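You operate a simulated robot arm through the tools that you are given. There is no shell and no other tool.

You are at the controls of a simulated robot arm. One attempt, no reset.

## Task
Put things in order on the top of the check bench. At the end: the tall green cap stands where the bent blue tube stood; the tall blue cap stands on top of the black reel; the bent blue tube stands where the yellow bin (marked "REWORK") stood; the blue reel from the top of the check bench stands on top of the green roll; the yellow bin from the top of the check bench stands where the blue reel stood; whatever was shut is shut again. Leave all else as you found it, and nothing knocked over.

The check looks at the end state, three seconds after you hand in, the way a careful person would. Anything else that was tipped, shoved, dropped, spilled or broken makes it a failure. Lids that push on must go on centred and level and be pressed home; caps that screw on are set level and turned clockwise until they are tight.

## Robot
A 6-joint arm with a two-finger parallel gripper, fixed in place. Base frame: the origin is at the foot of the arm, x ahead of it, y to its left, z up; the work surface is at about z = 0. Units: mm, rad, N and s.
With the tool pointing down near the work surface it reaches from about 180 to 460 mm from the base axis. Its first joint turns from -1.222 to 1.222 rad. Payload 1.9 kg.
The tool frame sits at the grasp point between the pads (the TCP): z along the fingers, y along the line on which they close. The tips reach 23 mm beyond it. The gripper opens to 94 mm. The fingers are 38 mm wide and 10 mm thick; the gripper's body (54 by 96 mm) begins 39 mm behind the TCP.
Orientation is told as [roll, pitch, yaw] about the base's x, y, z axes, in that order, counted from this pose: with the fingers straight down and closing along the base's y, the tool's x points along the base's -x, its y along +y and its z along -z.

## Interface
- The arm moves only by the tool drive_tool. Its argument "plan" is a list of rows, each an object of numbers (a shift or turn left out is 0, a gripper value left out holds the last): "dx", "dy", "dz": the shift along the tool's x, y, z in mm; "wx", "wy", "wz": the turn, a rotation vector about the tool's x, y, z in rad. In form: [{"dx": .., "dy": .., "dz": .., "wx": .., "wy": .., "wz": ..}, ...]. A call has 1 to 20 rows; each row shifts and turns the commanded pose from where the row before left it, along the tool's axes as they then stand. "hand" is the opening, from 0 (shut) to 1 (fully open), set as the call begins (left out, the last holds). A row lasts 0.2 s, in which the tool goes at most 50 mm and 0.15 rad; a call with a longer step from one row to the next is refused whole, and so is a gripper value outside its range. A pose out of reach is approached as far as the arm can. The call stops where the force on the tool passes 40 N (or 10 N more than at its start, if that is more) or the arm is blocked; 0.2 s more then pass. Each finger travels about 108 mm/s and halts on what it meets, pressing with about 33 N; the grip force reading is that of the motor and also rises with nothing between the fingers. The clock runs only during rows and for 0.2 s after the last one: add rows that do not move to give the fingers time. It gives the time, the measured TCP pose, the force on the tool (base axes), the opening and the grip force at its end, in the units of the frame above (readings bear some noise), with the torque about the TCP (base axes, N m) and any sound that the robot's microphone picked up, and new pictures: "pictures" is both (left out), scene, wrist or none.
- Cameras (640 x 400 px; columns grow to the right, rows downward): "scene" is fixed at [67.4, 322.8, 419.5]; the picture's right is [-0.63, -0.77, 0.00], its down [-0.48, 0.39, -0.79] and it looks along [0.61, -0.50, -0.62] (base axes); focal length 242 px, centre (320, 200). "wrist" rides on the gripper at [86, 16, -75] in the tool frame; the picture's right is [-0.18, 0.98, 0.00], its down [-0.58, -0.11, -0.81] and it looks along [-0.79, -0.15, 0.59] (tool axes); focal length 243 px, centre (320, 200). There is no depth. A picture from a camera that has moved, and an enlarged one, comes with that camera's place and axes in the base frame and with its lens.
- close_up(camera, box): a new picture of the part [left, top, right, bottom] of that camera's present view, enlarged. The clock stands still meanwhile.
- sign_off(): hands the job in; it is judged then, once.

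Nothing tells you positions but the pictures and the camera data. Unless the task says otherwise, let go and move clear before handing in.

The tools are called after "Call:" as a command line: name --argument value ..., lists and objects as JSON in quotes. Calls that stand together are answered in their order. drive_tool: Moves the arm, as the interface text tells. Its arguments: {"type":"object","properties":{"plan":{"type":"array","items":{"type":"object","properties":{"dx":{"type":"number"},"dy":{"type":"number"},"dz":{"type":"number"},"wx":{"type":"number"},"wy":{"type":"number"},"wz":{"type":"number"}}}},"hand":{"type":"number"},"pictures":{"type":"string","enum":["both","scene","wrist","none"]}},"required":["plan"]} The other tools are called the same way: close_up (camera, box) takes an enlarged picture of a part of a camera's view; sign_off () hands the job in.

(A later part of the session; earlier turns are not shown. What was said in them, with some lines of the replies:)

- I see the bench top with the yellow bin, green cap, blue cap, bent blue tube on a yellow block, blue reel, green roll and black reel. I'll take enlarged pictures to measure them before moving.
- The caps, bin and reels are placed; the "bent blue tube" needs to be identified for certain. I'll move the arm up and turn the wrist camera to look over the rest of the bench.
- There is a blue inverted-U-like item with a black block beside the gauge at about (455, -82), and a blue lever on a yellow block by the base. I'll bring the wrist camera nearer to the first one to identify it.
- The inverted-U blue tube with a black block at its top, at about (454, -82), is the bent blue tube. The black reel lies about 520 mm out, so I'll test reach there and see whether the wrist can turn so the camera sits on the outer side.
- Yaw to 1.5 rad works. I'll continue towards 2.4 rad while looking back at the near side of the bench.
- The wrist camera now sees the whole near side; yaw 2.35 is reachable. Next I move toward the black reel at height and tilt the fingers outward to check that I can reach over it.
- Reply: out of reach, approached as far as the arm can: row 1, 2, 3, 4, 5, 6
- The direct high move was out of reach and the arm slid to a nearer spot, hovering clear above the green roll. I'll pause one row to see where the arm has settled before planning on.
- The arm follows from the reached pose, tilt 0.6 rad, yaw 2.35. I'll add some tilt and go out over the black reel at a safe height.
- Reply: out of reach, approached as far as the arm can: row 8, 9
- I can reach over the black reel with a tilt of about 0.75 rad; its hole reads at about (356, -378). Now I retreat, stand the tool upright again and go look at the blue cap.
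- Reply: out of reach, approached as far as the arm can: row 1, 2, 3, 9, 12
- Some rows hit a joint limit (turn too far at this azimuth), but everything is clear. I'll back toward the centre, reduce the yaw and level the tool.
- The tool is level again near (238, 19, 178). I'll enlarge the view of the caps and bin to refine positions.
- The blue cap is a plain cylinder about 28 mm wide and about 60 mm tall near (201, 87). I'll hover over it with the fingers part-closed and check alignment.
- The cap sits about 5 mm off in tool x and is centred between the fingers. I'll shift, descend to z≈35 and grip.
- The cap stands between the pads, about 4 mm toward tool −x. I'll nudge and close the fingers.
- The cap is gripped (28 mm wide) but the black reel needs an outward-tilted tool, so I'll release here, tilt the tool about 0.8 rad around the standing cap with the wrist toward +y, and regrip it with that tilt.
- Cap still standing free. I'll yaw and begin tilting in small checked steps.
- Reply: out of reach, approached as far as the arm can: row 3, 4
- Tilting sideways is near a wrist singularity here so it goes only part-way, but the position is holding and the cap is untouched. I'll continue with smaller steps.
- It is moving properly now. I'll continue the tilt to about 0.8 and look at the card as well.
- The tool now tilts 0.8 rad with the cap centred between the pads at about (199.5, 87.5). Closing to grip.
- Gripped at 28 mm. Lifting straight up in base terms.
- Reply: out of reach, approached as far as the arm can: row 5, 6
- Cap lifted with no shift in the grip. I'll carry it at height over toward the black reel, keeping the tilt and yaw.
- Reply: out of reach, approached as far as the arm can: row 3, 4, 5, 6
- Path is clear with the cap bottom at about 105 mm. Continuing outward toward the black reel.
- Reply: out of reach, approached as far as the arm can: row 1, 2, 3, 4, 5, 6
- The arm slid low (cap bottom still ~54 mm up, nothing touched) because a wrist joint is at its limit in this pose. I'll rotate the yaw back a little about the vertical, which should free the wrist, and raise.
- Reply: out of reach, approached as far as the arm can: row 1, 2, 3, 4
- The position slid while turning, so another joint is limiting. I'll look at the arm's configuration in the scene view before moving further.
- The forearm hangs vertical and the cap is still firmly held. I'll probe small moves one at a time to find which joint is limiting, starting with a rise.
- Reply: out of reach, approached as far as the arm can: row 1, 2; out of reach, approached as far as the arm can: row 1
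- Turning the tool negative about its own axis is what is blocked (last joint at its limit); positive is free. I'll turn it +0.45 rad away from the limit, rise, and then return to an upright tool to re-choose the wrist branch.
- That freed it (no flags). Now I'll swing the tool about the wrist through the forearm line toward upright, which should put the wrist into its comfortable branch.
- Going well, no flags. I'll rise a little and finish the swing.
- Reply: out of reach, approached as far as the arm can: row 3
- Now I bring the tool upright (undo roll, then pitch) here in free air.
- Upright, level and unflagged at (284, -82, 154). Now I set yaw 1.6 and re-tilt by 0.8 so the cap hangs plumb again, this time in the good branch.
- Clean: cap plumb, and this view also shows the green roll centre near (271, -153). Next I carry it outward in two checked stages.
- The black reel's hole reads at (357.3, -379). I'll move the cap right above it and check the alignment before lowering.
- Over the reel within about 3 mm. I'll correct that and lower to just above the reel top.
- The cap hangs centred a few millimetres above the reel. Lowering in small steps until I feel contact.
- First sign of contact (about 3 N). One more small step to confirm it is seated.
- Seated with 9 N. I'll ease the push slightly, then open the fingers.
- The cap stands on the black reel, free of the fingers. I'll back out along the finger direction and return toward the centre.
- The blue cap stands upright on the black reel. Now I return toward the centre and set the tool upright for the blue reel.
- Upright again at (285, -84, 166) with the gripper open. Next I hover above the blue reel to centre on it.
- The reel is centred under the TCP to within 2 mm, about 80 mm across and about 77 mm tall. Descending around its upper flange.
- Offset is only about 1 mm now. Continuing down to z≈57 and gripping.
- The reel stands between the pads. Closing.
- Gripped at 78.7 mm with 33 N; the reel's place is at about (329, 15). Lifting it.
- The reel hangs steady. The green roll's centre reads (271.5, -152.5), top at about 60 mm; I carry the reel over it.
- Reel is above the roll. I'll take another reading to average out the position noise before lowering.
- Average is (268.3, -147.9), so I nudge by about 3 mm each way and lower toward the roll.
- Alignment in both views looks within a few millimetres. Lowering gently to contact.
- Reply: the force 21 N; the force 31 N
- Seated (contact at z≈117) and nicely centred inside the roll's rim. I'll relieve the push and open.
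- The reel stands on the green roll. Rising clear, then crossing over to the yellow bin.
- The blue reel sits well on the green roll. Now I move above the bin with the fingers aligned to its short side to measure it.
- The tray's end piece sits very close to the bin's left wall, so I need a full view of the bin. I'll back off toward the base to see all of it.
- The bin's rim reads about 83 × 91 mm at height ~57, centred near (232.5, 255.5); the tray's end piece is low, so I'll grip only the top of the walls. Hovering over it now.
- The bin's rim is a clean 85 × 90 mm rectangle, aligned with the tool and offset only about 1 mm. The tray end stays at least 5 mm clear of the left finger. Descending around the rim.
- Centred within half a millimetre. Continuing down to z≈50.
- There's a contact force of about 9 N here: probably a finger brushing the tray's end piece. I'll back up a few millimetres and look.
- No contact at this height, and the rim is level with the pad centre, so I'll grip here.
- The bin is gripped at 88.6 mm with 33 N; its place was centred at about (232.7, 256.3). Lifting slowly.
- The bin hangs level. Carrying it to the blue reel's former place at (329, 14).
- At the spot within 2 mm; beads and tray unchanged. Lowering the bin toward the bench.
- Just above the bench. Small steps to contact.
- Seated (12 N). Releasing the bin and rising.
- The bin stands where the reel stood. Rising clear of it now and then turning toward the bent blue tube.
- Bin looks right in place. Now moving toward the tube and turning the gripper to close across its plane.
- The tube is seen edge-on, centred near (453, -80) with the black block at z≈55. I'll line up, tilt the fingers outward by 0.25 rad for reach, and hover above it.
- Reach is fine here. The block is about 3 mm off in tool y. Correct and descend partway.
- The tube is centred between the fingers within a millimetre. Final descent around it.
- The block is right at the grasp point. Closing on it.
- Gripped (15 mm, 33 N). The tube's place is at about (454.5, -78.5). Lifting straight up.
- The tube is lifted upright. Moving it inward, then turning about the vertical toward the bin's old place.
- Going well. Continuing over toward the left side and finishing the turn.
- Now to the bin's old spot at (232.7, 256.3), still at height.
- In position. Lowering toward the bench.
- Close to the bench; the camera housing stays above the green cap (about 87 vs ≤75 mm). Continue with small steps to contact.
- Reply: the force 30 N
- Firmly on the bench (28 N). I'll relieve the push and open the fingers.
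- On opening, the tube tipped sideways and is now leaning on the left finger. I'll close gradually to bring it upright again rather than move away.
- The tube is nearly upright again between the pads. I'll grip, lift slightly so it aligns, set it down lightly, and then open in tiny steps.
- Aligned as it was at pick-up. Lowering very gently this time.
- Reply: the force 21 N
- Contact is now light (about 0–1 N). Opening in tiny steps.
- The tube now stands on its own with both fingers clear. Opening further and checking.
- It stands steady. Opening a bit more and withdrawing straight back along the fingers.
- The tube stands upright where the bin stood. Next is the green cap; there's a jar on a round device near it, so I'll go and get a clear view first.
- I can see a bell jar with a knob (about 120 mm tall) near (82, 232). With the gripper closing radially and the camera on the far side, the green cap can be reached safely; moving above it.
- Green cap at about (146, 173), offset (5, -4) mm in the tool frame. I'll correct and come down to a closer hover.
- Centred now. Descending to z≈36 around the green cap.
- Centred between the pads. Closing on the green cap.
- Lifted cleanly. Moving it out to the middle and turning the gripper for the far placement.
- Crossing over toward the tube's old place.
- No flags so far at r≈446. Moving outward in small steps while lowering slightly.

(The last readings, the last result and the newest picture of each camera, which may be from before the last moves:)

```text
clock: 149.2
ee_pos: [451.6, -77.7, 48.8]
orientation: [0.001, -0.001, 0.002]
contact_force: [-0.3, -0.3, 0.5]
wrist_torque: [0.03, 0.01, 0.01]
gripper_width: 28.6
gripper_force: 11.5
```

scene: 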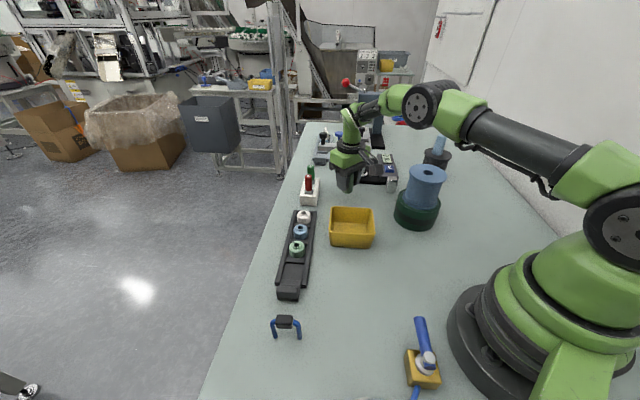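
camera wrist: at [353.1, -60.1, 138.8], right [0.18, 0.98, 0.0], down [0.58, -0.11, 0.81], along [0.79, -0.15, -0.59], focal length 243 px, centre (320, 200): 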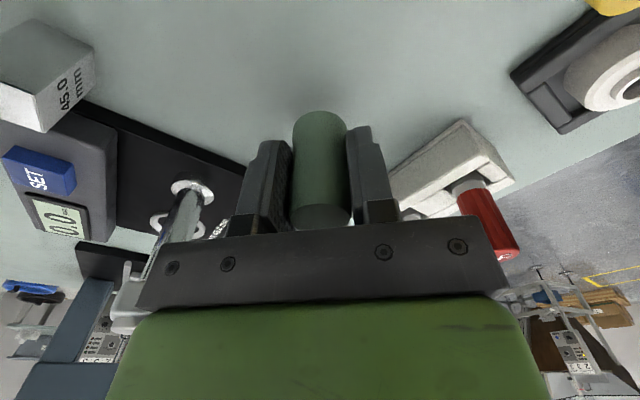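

Call:
drive_tool --plan '[{}]' --pictures "none"

Call:
drive_tool --plan '[{}]' --pictures "both"

Call:
close_up --camera "scene" --box '[290, 110, 410, 230]'

```text
clock: 149.6
ee_pos: [451.5, -77.7, 48.3]
orientation: [0.001, 0.001, 0.0]
contact_force: [-0.4, 0.4, 0.4]
wrist_torque: [-0.01, 0.01, 0.0]
gripper_width: 28.5
gripper_force: 12.4
```

```text
clock: 150.0
ee_pos: [452.9, -78.6, 48.8]
orientation: [0.001, 0.0, 0.002]
contact_force: [-0.3, 0.0, 0.7]
wrist_torque: [0.01, 0.04, -0.01]
gripper_width: 28.3
gripper_force: 12.3
camera wrist: at [365.4, -61.7, 124.1], right [0.18, 0.98, 0.0], down [0.58, -0.11, 0.81], along [0.79, -0.15, -0.59], focal length 243 px, centre (320, 200)
```

scene: 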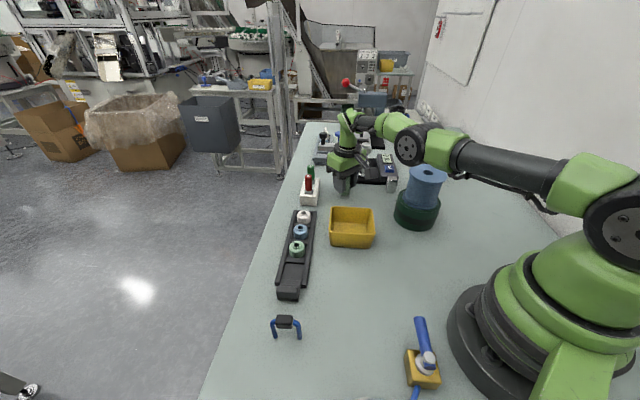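
wrist: 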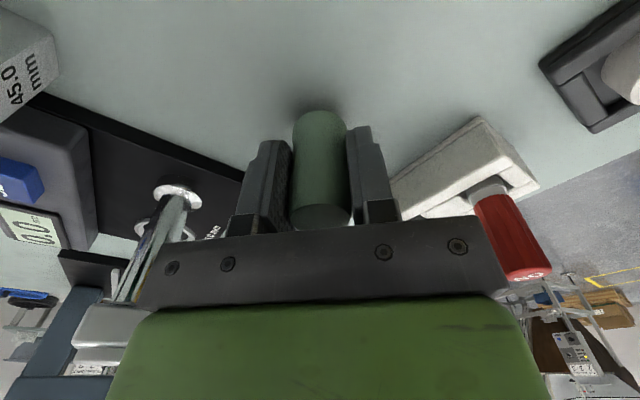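

```text
3.33 times, centred on (350, 170) of scene
camera zoom: at [67.4, 322.8, 419.5], right [-0.63, -0.77, 0.0], down [-0.48, 0.39, -0.79], along [0.61, -0.5, -0.62], focal length 807 px, centre (220, 300)
```

zoom: 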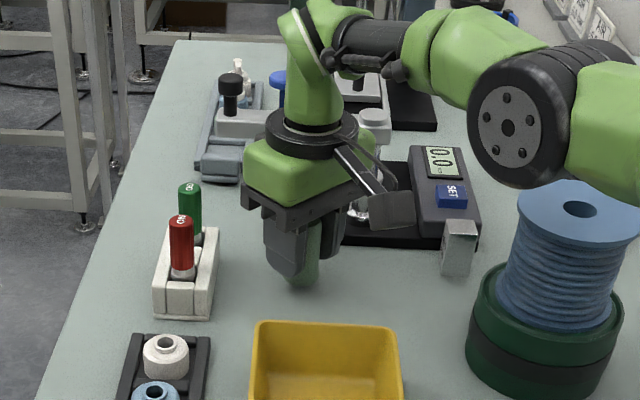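

Still in reach at (452, -78). A last 2.5 mm outward, then lowering to the bench.

Call:
drive_tool --plan '[{"dx": -2.5, "dy": -0.5, "dz": 4}, {"dz": 4}, {"dz": 3}, {}]' --pictures "none"

Call:
drive_tool --plan '[{"dz": 0.8}, {}]' --pictures "none"

Call:
drive_tool --plan '[{"dz": 0.8}, {}]' --pictures "none"

Call:
drive_tool --plan '[{"dz": 0.6}, {}]' --pictures "none"

```text
clock: 151.0
ee_pos: [451.4, -77.9, 37.3]
orientation: [0.0, 0.0, 0.001]
contact_force: [0.4, 0.1, -1.4]
wrist_torque: [-0.01, 0.0, 0.03]
gripper_width: 28.5
gripper_force: 12.4
out of reach, approached as far as the arm can: row 1
```

```text
clock: 151.6
ee_pos: [451.1, -77.1, 36.5]
orientation: [0.001, 0.0, 0.002]
contact_force: [0.1, 0.2, -0.7]
wrist_torque: [-0.01, 0.0, 0.03]
gripper_width: 28.6
gripper_force: 11.9
```

```text
clock: 152.2
ee_pos: [450.6, -77.7, 36.8]
orientation: [0.0, 0.002, 0.001]
contact_force: [0.4, 0.1, -0.4]
wrist_torque: [-0.01, -0.03, -0.01]
gripper_width: 28.6
gripper_force: 12.2
```

```text
clock: 152.8
ee_pos: [451.0, -75.9, 35.4]
orientation: [0.0, -0.002, 0.0]
contact_force: [0.1, 0.5, -0.6]
wrist_torque: [0.01, -0.04, 0.0]
gripper_width: 28.4
gripper_force: 11.8
```

Row 1 was just at the reach limit (about 3.5 mm short of the ideal point, which is fine). Continuing down in small steps.

Call:
drive_tool --plan '[{"dz": 0.5}, {}]' --pictures "none"

Call:
drive_tool --plan '[{"dz": 0.5}, {}]' --pictures "none"

Call:
drive_tool --plan '[{"dz": 0.4}, {}]' --pictures "none"

```text
clock: 153.4
ee_pos: [449.9, -76.0, 33.7]
orientation: [0.002, -0.002, -0.001]
contact_force: [0.5, 0.3, 0.4]
wrist_torque: [0.0, 0.01, 0.0]
gripper_width: 28.6
gripper_force: 12.1
```

```text
clock: 154.0
ee_pos: [449.3, -77.4, 35.7]
orientation: [0.0, 0.0, 0.0]
contact_force: [0.3, 0.1, 1.3]
wrist_torque: [0.03, 0.04, 0.0]
gripper_width: 28.8
gripper_force: 12.0
```

```text
clock: 154.6
ee_pos: [450.8, -76.2, 35.9]
orientation: [-0.001, -0.002, -0.001]
contact_force: [-0.5, -0.2, 0.3]
wrist_torque: [-0.02, -0.03, -0.01]
gripper_width: 28.6
gripper_force: 12.3
```

Call:
drive_tool --plan '[{"dz": 0.5}, {}]' --pictures "none"

Call:
drive_tool --plan '[{"dz": 0.5}, {}]' --pictures "none"

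Call:
drive_tool --plan '[{"dz": 0.5}, {}]' --pictures "scene"

Call:
close_up --camera "scene" --box '[310, 140, 390, 220]'

```text
clock: 155.2
ee_pos: [449.8, -77.6, 35.2]
orientation: [-0.001, -0.003, 0.001]
contact_force: [-0.8, 0.0, 4.9]
wrist_torque: [-0.04, 0.03, -0.02]
gripper_width: 28.4
gripper_force: 11.9
```

```text
clock: 155.8
ee_pos: [449.8, -75.9, 33.9]
orientation: [0.002, -0.004, -0.001]
contact_force: [0.4, -1.9, 11.9]
wrist_torque: [-0.07, -0.04, 0.03]
gripper_width: 28.5
gripper_force: 12.1
```

```text
clock: 156.4
ee_pos: [450.0, -76.5, 35.0]
orientation: [-0.001, 0.0, 0.001]
contact_force: [2.8, -0.4, 11.4]
wrist_torque: [0.0, -0.03, 0.06]
gripper_width: 28.5
gripper_force: 12.3
```

scene: 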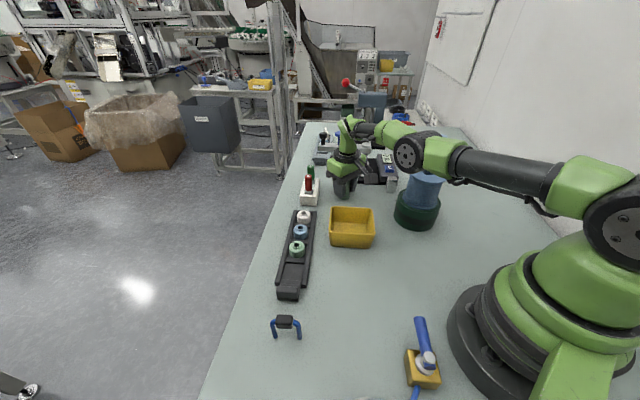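

```text
5.00 times, centred on (350, 180) of scene
camera zoom: at [67.4, 322.8, 419.5], right [-0.63, -0.77, 0.0], down [-0.48, 0.39, -0.79], along [0.61, -0.5, -0.62], focal length 1210 px, centre (170, 300)
```

zoom: 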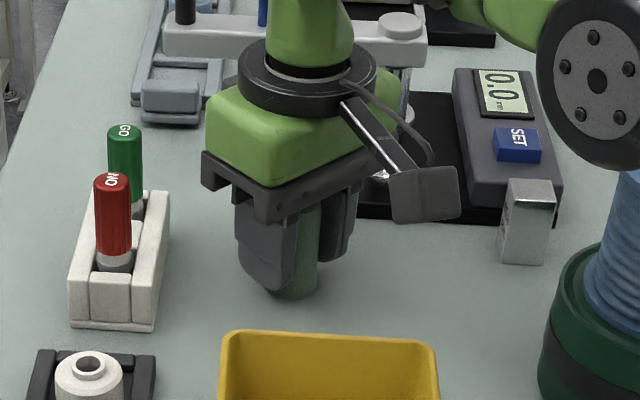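

Seated with 11 N at about (450, -76.5), within ~5 mm of the tube's spot. I'll relieve the push and open in small steps.

Call:
drive_tool --plan '[{"dz": -0.5}, {}]' --pictures "none"

Call:
drive_tool --plan '[{}, {}]' --hand 0.31 --pictures "none"

Call:
drive_tool --plan '[{}, {}]' --hand 0.33 --pictures "none"

Call:
drive_tool --plan '[{}, {}, {}]' --hand 0.5 --pictures "wrist"

```text
clock: 157.0
ee_pos: [449.9, -77.1, 35.2]
orientation: [0.003, 0.003, -0.002]
contact_force: [-0.3, 0.6, 0.6]
wrist_torque: [-0.01, 0.02, -0.03]
gripper_width: 28.8
gripper_force: 11.3
```

```text
clock: 157.6
ee_pos: [448.6, -76.1, 34.4]
orientation: [0.001, -0.002, 0.0]
contact_force: [0.5, 0.5, -0.3]
wrist_torque: [0.01, 0.0, 0.01]
gripper_width: 29.8
gripper_force: 1.0
```

```text
clock: 158.2
ee_pos: [450.2, -76.5, 35.4]
orientation: [0.002, -0.001, 0.0]
contact_force: [0.3, 0.0, -0.4]
wrist_torque: [0.02, -0.02, 0.02]
gripper_width: 31.0
gripper_force: 0.1
```

```text
clock: 159.0
ee_pos: [450.9, -77.7, 34.7]
orientation: [0.002, -0.002, -0.001]
contact_force: [0.3, 0.5, 0.1]
wrist_torque: [0.0, 0.0, -0.02]
gripper_width: 47.0
gripper_force: 0.1
camera wrist: at [363.5, -60.4, 110.7], right [0.18, 0.98, 0.0], down [0.58, -0.11, 0.81], along [0.79, -0.15, -0.59], focal length 243 px, centre (320, 200)
```

wrist: 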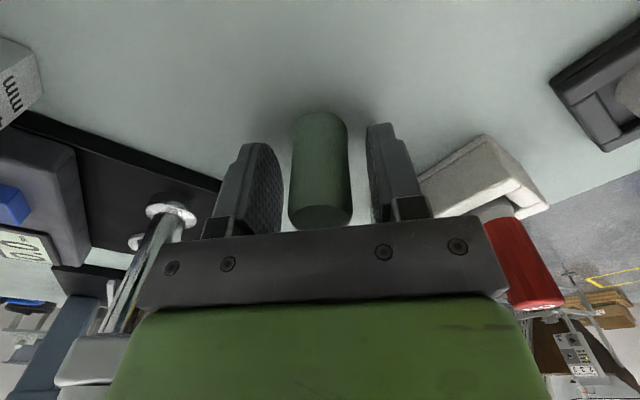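

The green cap stands free. I'll draw the fingers back inward, then rise clear.

Call:
drive_tool --plan '[{"dx": 6}, {"dx": 10}, {"dx": 15}, {"dx": 15, "dz": -5}, {"dx": 10, "dz": -20}, {"dx": 10, "dz": -30}, {"dx": 10, "dz": -30}, {"dx": 10, "dz": -30}, {}]' --pictures "both"

Call:
close_up --camera "scene" --box '[300, 130, 460, 250]'

Call:
close_up --camera "wrist" --box '[180, 20, 460, 220]'

```text
clock: 161.0
ee_pos: [451.0, -92.7, 140.0]
orientation: [-0.001, 0.0, 0.002]
contact_force: [-1.1, 0.3, 0.0]
wrist_torque: [0.0, 0.01, -0.02]
gripper_width: 47.0
gripper_force: 0.3
out of reach, approached as far as the arm can: row 1, 2, 3, 4, 5, 6, 7, 8
camera wrist: at [363.8, -77.4, 215.8], right [0.18, 0.98, 0.0], down [0.58, -0.11, 0.81], along [0.79, -0.15, -0.59], focal length 243 px, centre (320, 200)
```

scene: 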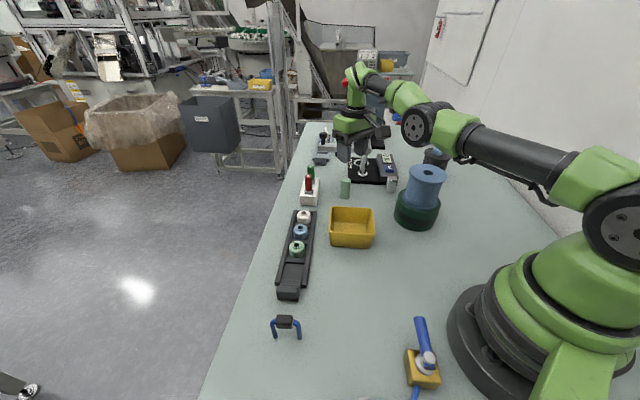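
wrist: 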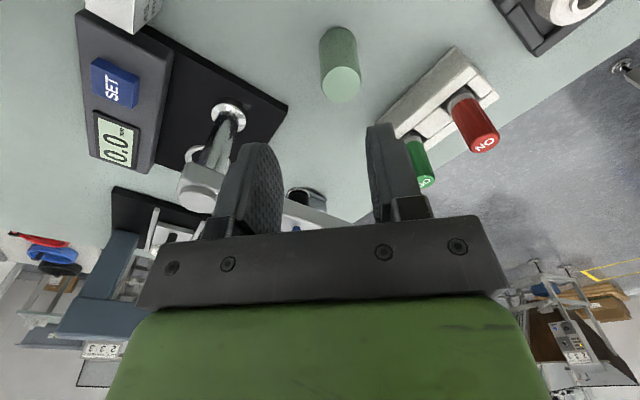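

```text
3.33 times, centred on (380, 190) of scene
camera zoom: at [67.4, 322.8, 419.5], right [-0.63, -0.77, 0.0], down [-0.48, 0.39, -0.79], along [0.61, -0.5, -0.62], focal length 807 px, centre (120, 233)
```

zoom: 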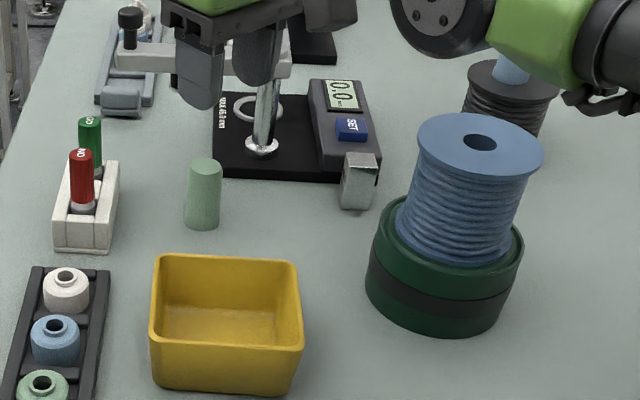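

```text
2.00 times, centred on (320, 120) of wrist
camera zoom: at [363.8, -77.4, 215.8], right [0.18, 0.98, 0.0], down [0.58, -0.11, 0.81], along [0.79, -0.15, -0.59], focal length 485 px, centre (320, 360)
```

zoom: 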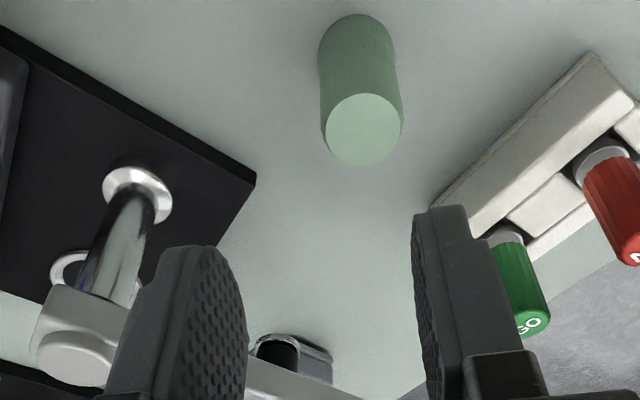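

The cap stands undisturbed at about (450, -78), but the arm is fully stretched and could not draw inward. A small downward move (staying well above the cap) should let the elbow bend again.

Call:
drive_tool --plan '[{"dz": 15}, {"dz": 15}, {"dx": 10}, {}]' --pictures "none"

```text
clock: 162.0
ee_pos: [450.5, -95.4, 109.4]
orientation: [-0.002, 0.0, 0.0]
contact_force: [0.4, 0.4, 0.0]
wrist_torque: [0.0, 0.01, -0.03]
gripper_width: 47.3
gripper_force: 0.1
out of reach, approached as far as the arm can: row 3
```

Radial motion is still refused. I'll test with very small inward steps to see how the solver responds.

Call:
drive_tool --plan '[{"dx": 1}, {"dx": 1}, {"dx": 1}, {"dx": 1}, {}]' --pictures "scene"

Call:
close_up --camera "scene" --box '[310, 60, 640, 270]'

```text
clock: 163.2
ee_pos: [451.2, -96.2, 109.0]
orientation: [0.0, 0.002, 0.0]
contact_force: [0.0, -0.5, 0.2]
wrist_torque: [-0.02, 0.03, -0.01]
gripper_width: 47.0
gripper_force: 0.2
out of reach, approached as far as the arm can: row 3
```

scene: 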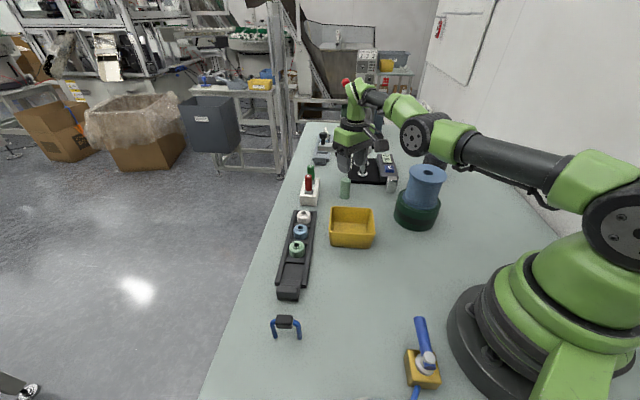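

```text
1.90 times, centred on (475, 165) of scene
camera zoom: at [67.4, 322.8, 419.5], right [-0.63, -0.77, 0.0], down [-0.48, 0.39, -0.79], along [0.61, -0.5, -0.62], focal length 461 px, centre (25, 267)
```

zoom: 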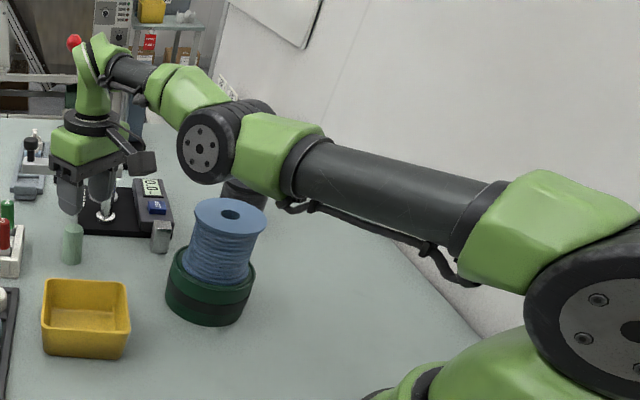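

The arm seems caught at the straight-elbow singularity. Swinging the fingers inward about the wrist should make the elbow bend naturally; the motion leads away from the cap and everything is below finger height.

Call:
drive_tool --plan '[{"dx": 23, "wy": 0.13}, {"dx": 23, "wy": 0.13}, {"dx": 23, "wy": 0.13}, {}]' --pictures "both"

```text
clock: 164.2
ee_pos: [386.2, -97.4, 121.3]
orientation: [0.001, 0.393, 0.001]
contact_force: [0.5, -0.1, -0.1]
wrist_torque: [-0.01, 0.02, -0.01]
gripper_width: 47.0
gripper_force: 0.1
out of reach, approached as far as the arm can: row 1
camera wrist: at [335.3, -81.0, 224.6], right [0.17, 0.98, -0.07], down [0.85, -0.11, 0.52], along [0.51, -0.15, -0.85], focal length 243 px, centre (320, 200)
```

scene: 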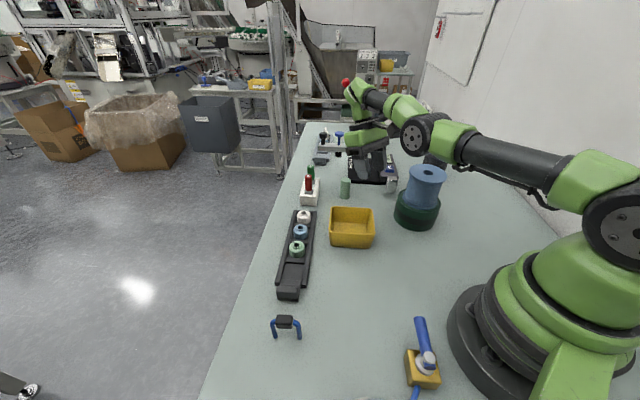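
wrist: 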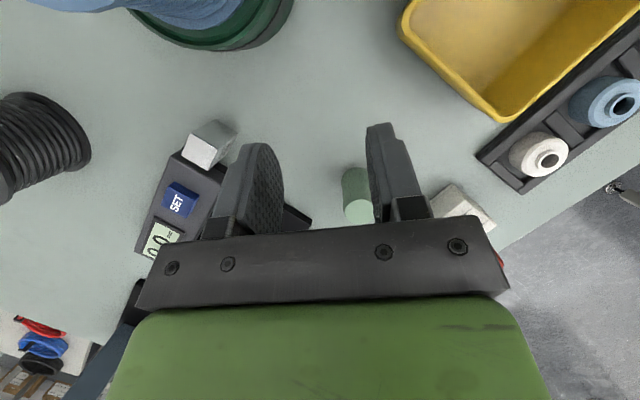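

Call:
drive_tool --plan '[{"dx": 18.5, "dz": 7.7}, {"dx": 18.5, "dz": 7.7}, {}]' --pictures "none"

```text
clock: 165.0
ee_pos: [387.2, -97.4, 121.7]
orientation: [0.002, 0.39, 0.002]
contact_force: [0.4, 0.0, 0.1]
wrist_torque: [-0.04, 0.02, 0.01]
gripper_width: 47.3
gripper_force: 0.1
out of reach, approached as far as the arm can: row 1, 2
```

Call:
drive_tool --plan '[{"dx": -9.2, "dz": -3.8}, {}]' --pictures "none"

Call:
drive_tool --plan '[{"dx": 7.7, "dz": -18.5}, {}]' --pictures "none"

```text
clock: 165.6
ee_pos: [387.0, -96.4, 121.2]
orientation: [0.0, 0.391, 0.001]
contact_force: [-0.2, 0.5, -0.3]
wrist_torque: [0.02, 0.02, 0.02]
gripper_width: 46.9
gripper_force: 0.0
out of reach, approached as far as the arm can: row 1
```

```text
clock: 166.2
ee_pos: [387.3, -96.6, 140.1]
orientation: [0.001, 0.389, 0.002]
contact_force: [-0.1, 0.6, -0.1]
wrist_torque: [0.02, 0.06, 0.03]
gripper_width: 47.1
gripper_force: 0.1
```

Both radial directions are dead — exactly straight. I'll swing the fingers inward further with a larger inward shift so the elbow gets pulled into a bend.

Call:
drive_tool --plan '[{"dx": 40, "wy": 0.14}, {}]' --pictures "none"

Call:
drive_tool --plan '[{"dx": 40, "wy": 0.14}, {}]' --pictures "both"

```text
clock: 166.5
ee_pos: [381.8, -104.4, 154.5]
orientation: [-0.064, 0.415, -0.032]
contact_force: [135.2, -23.9, -245.5]
wrist_torque: [-4.91, 3.59, -3.04]
gripper_width: 47.2
gripper_force: 0.1
out of reach, approached as far as the arm can: row 1
stopped in row 1: the force on the tool passed its limit at 677 N (the readings are from after the stop); the commanded pose is now the measured one
```

```text
clock: 166.7
ee_pos: [382.3, -109.1, 156.6]
orientation: [-0.094, 0.418, -0.049]
contact_force: [129.6, -29.5, -237.0]
wrist_torque: [-4.7, 3.25, -2.99]
gripper_width: 47.1
gripper_force: 0.1
out of reach, approached as far as the arm can: row 1
stopped in row 1: the force on the tool passed its limit at 648 N (the readings are from after the stop); the commanded pose is now the measured one
camera wrist: at [333.4, -82.3, 258.7], right [0.18, 0.97, -0.16], down [0.86, -0.07, 0.51], along [0.48, -0.23, -0.85], focal length 243 px, centre (320, 200)
```

scene: 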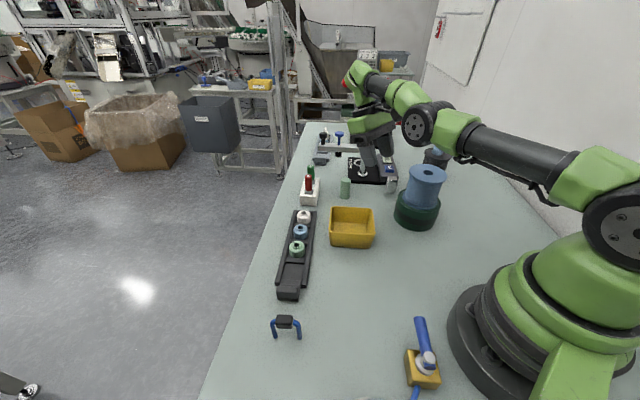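
wrist: 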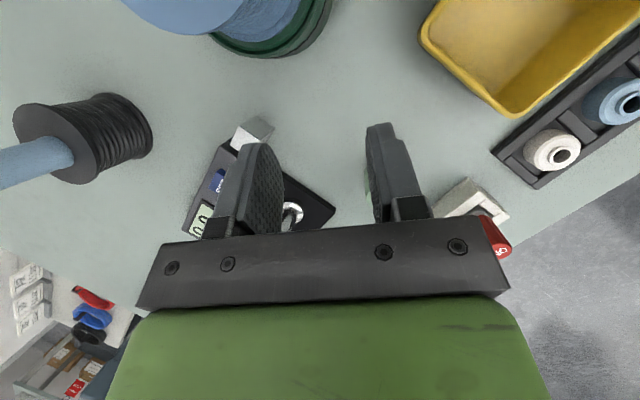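

That inward swing made the camera bracket press against the arm's own forearm (a self-contact, nothing on the bench). I'll swing back the other way at once to relieve it.

Call:
drive_tool --plan '[{"dx": -8, "wy": -0.06}, {}]' --pictures "none"

```text
clock: 167.3
ee_pos: [390.2, -107.6, 152.2]
orientation: [-0.08, 0.36, -0.037]
contact_force: [0.3, 0.4, -0.1]
wrist_torque: [-0.01, 0.01, 0.01]
gripper_width: 47.1
gripper_force: 0.0
```

Force is gone. Now testing whether the radial motion is free again.

Call:
drive_tool --plan '[{"dx": 4.7, "dz": 1.8}, {}]' --pictures "none"

Call:
drive_tool --plan '[{"dx": -8, "wy": -0.06}, {"dx": -8, "wy": -0.06}, {}]' --pictures "both"

```text
clock: 167.9
ee_pos: [389.8, -106.8, 151.9]
orientation: [-0.081, 0.361, -0.039]
contact_force: [-0.2, -0.3, -0.5]
wrist_torque: [-0.01, 0.01, -0.01]
gripper_width: 47.0
gripper_force: 0.1
out of reach, approached as far as the arm can: row 1
```

```text
clock: 168.7
ee_pos: [409.4, -107.6, 148.9]
orientation: [-0.08, 0.242, -0.028]
contact_force: [-0.2, -0.2, -0.2]
wrist_torque: [0.01, 0.01, 0.0]
gripper_width: 47.0
gripper_force: 0.1
camera wrist: at [343.6, -84.6, 240.9], right [0.19, 0.97, -0.12], down [0.76, -0.07, 0.65], along [0.63, -0.21, -0.75], focal length 243 px, centre (320, 200)
```

scene: 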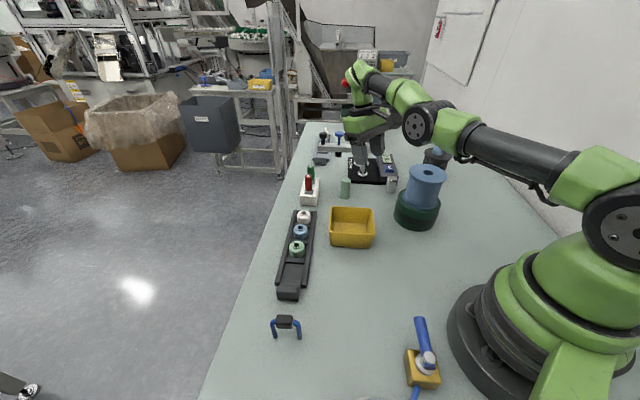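
wrist: 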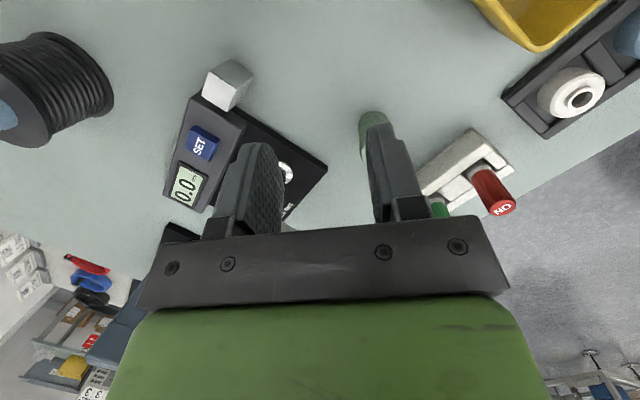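

Still straight. I'll level the small roll error and try a combined down-and-inward step, which should bend the elbow the natural way.

Call:
drive_tool --plan '[{"wx": -0.08}, {"dx": 14.6, "dz": 24.2}, {}]' --pictures "none"

Call:
drive_tool --plan '[{"dx": 24.2, "dz": -14.6}, {}]' --pictures "none"

```text
clock: 169.5
ee_pos: [405.9, -108.7, 142.1]
orientation: [0.002, 0.243, -0.029]
contact_force: [0.5, 0.0, -0.7]
wrist_torque: [-0.01, 0.02, -0.02]
gripper_width: 46.9
gripper_force: 0.0
out of reach, approached as far as the arm can: row 2
```

```text
clock: 170.1
ee_pos: [405.1, -110.2, 149.1]
orientation: [0.001, 0.243, -0.027]
contact_force: [-0.1, -0.5, 0.1]
wrist_torque: [-0.03, -0.01, -0.04]
gripper_width: 47.1
gripper_force: 0.0
out of reach, approached as far as the arm can: row 1
```

All five items are already in place; the gripper is clear of everything. I'll inspect the whole bench closely before deciding whether to move the arm further.

Call:
close_up --camera "scene" --box '[300, 120, 460, 250]'

Call:
close_up --camera "scene" --box '[230, 200, 400, 370]'

Call:
drive_tool --plan '[{}]' --pictures "both"

```text
3.08 times, centred on (380, 185) of scene
camera zoom: at [67.4, 322.8, 419.5], right [-0.63, -0.77, 0.0], down [-0.48, 0.39, -0.79], along [0.61, -0.5, -0.62], focal length 745 px, centre (135, 246)
```

zoom: 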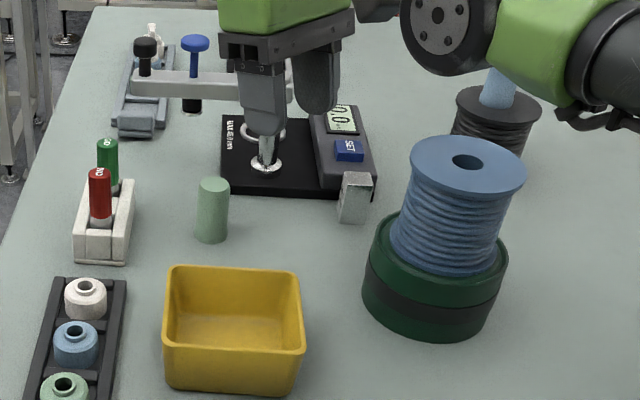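

```text
2.35 times, centred on (315, 285) of scene
camera zoom: at [67.4, 322.8, 419.5], right [-0.63, -0.77, 0.0], down [-0.48, 0.39, -0.79], along [0.61, -0.5, -0.62], focal length 570 px, centre (332, 0)
```

zoom: 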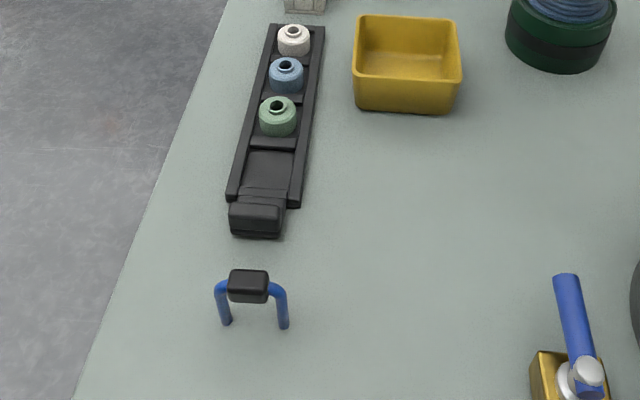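

```text
clock: 170.5
ee_pos: [405.0, -110.4, 148.1]
orientation: [0.002, 0.242, -0.028]
contact_force: [0.3, 0.8, 0.4]
wrist_torque: [0.05, -0.01, -0.04]
gripper_width: 46.7
gripper_force: 0.1
camera wrist: at [340.3, -92.2, 243.6], right [0.21, 0.98, -0.04], down [0.75, -0.13, 0.64], along [0.62, -0.17, -0.76], focal length 243 px, centre (320, 200)
```

scene: 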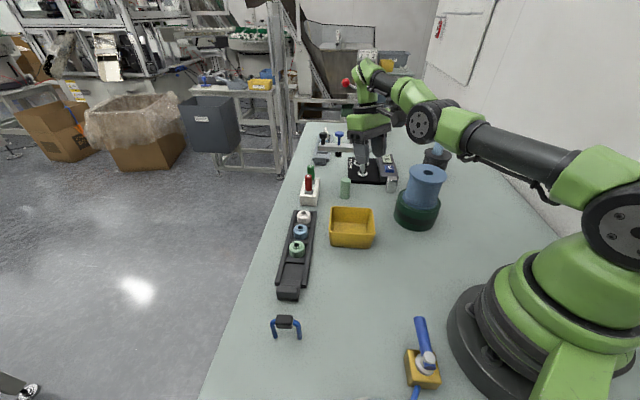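
wrist: 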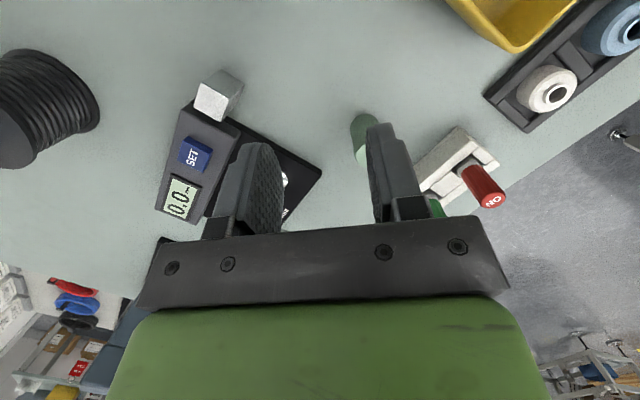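

Call:
close_up --camera "scene" --box '[325, 165, 365, 210]'

Call:
close_up --camera "scene" --box '[400, 120, 470, 180]'

```text
8.89 times, centred on (345, 188) of scene
camera zoom: at [67.4, 322.8, 419.5], right [-0.63, -0.77, 0.0], down [-0.48, 0.39, -0.79], along [0.61, -0.5, -0.62], focal length 2152 px, centre (98, 311)
```

zoom: 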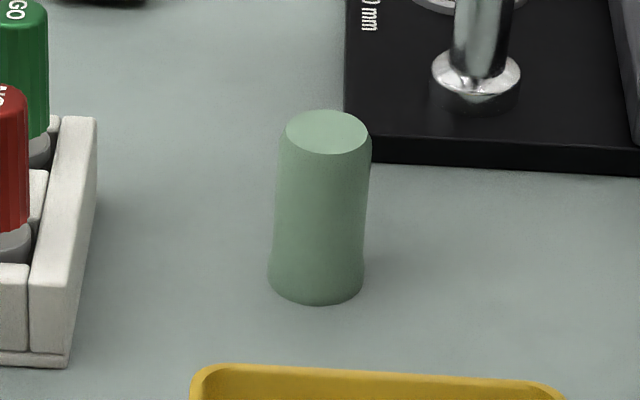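

```text
6.67 times, centred on (435, 150) of scene
camera zoom: at [67.4, 322.8, 419.5], right [-0.63, -0.77, 0.0], down [-0.48, 0.39, -0.79], along [0.61, -0.5, -0.62], focal length 1614 px, centre (-447, 533)
```

zoom: 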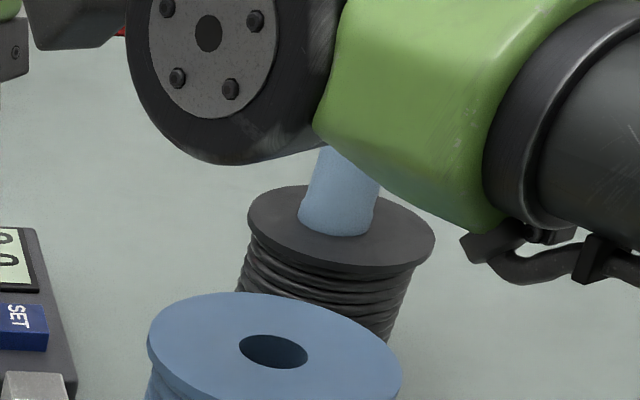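

All five moves are done, and nothing else looks disturbed:
- **Green cap:** stands where the tube was, about 5–6 mm off centre because that spot is at the edge of the arm's reach.
- **Blue cap:** upright on the black reel.
- **Bent tube:** stands on its own where the bin was.
- **Blue reel:** seated on the green roll.
- **Yellow bin:** stands where the reel was.

On the way, the gripper pressed down on the end of the bead tray (about 9 N), and its camera bracket hit the arm's own forearm hard (over 600 N). The tray and beads look unmoved, and nothing on the bench was involved in the second contact.

The fingers are open and clear of everything, so I'm handing in.

Call:
sign_off

```text
The job is handed in.
```

I handed the job in with all five items placed. I checked them only in the camera pictures, and I have no result from the check.

| Item | Where it is now | How well it sits |
|---|---|---|
| Tall green cap | Where the bent blue tube stood | About 5–6 mm off centre; that spot is at the limit of the arm's reach |
| Tall blue cap | On top of the black reel | Upright, a few millimetres off centre |
| Bent blue tube | Where the yellow bin stood | Standing on its own, within about 3 mm |
| Blue reel | On top of the green roll | Seated inside the roll's rim |
| Yellow bin | Where the blue reel stood | Within about 2 mm |

I opened nothing, so nothing needed shutting again.

These things went wrong on the way:
- **Tube:** it tipped against a finger the first time I let go. I gripped it again, stood it up and released it more slowly.
- **Bead tray:** a finger probably pressed down on its end piece with about 9 N while I was reaching for the bin. The tray and beads look unmoved.
- **Arm:** after the last placement it was stuck stretched straight out. While I tried to free it, a contact of over 600 N stopped it, most likely the camera bracket hitting its own forearm. Nothing on the bench appears to have been touched.

I left the arm stretched out, with the fingers open and clear of everything.
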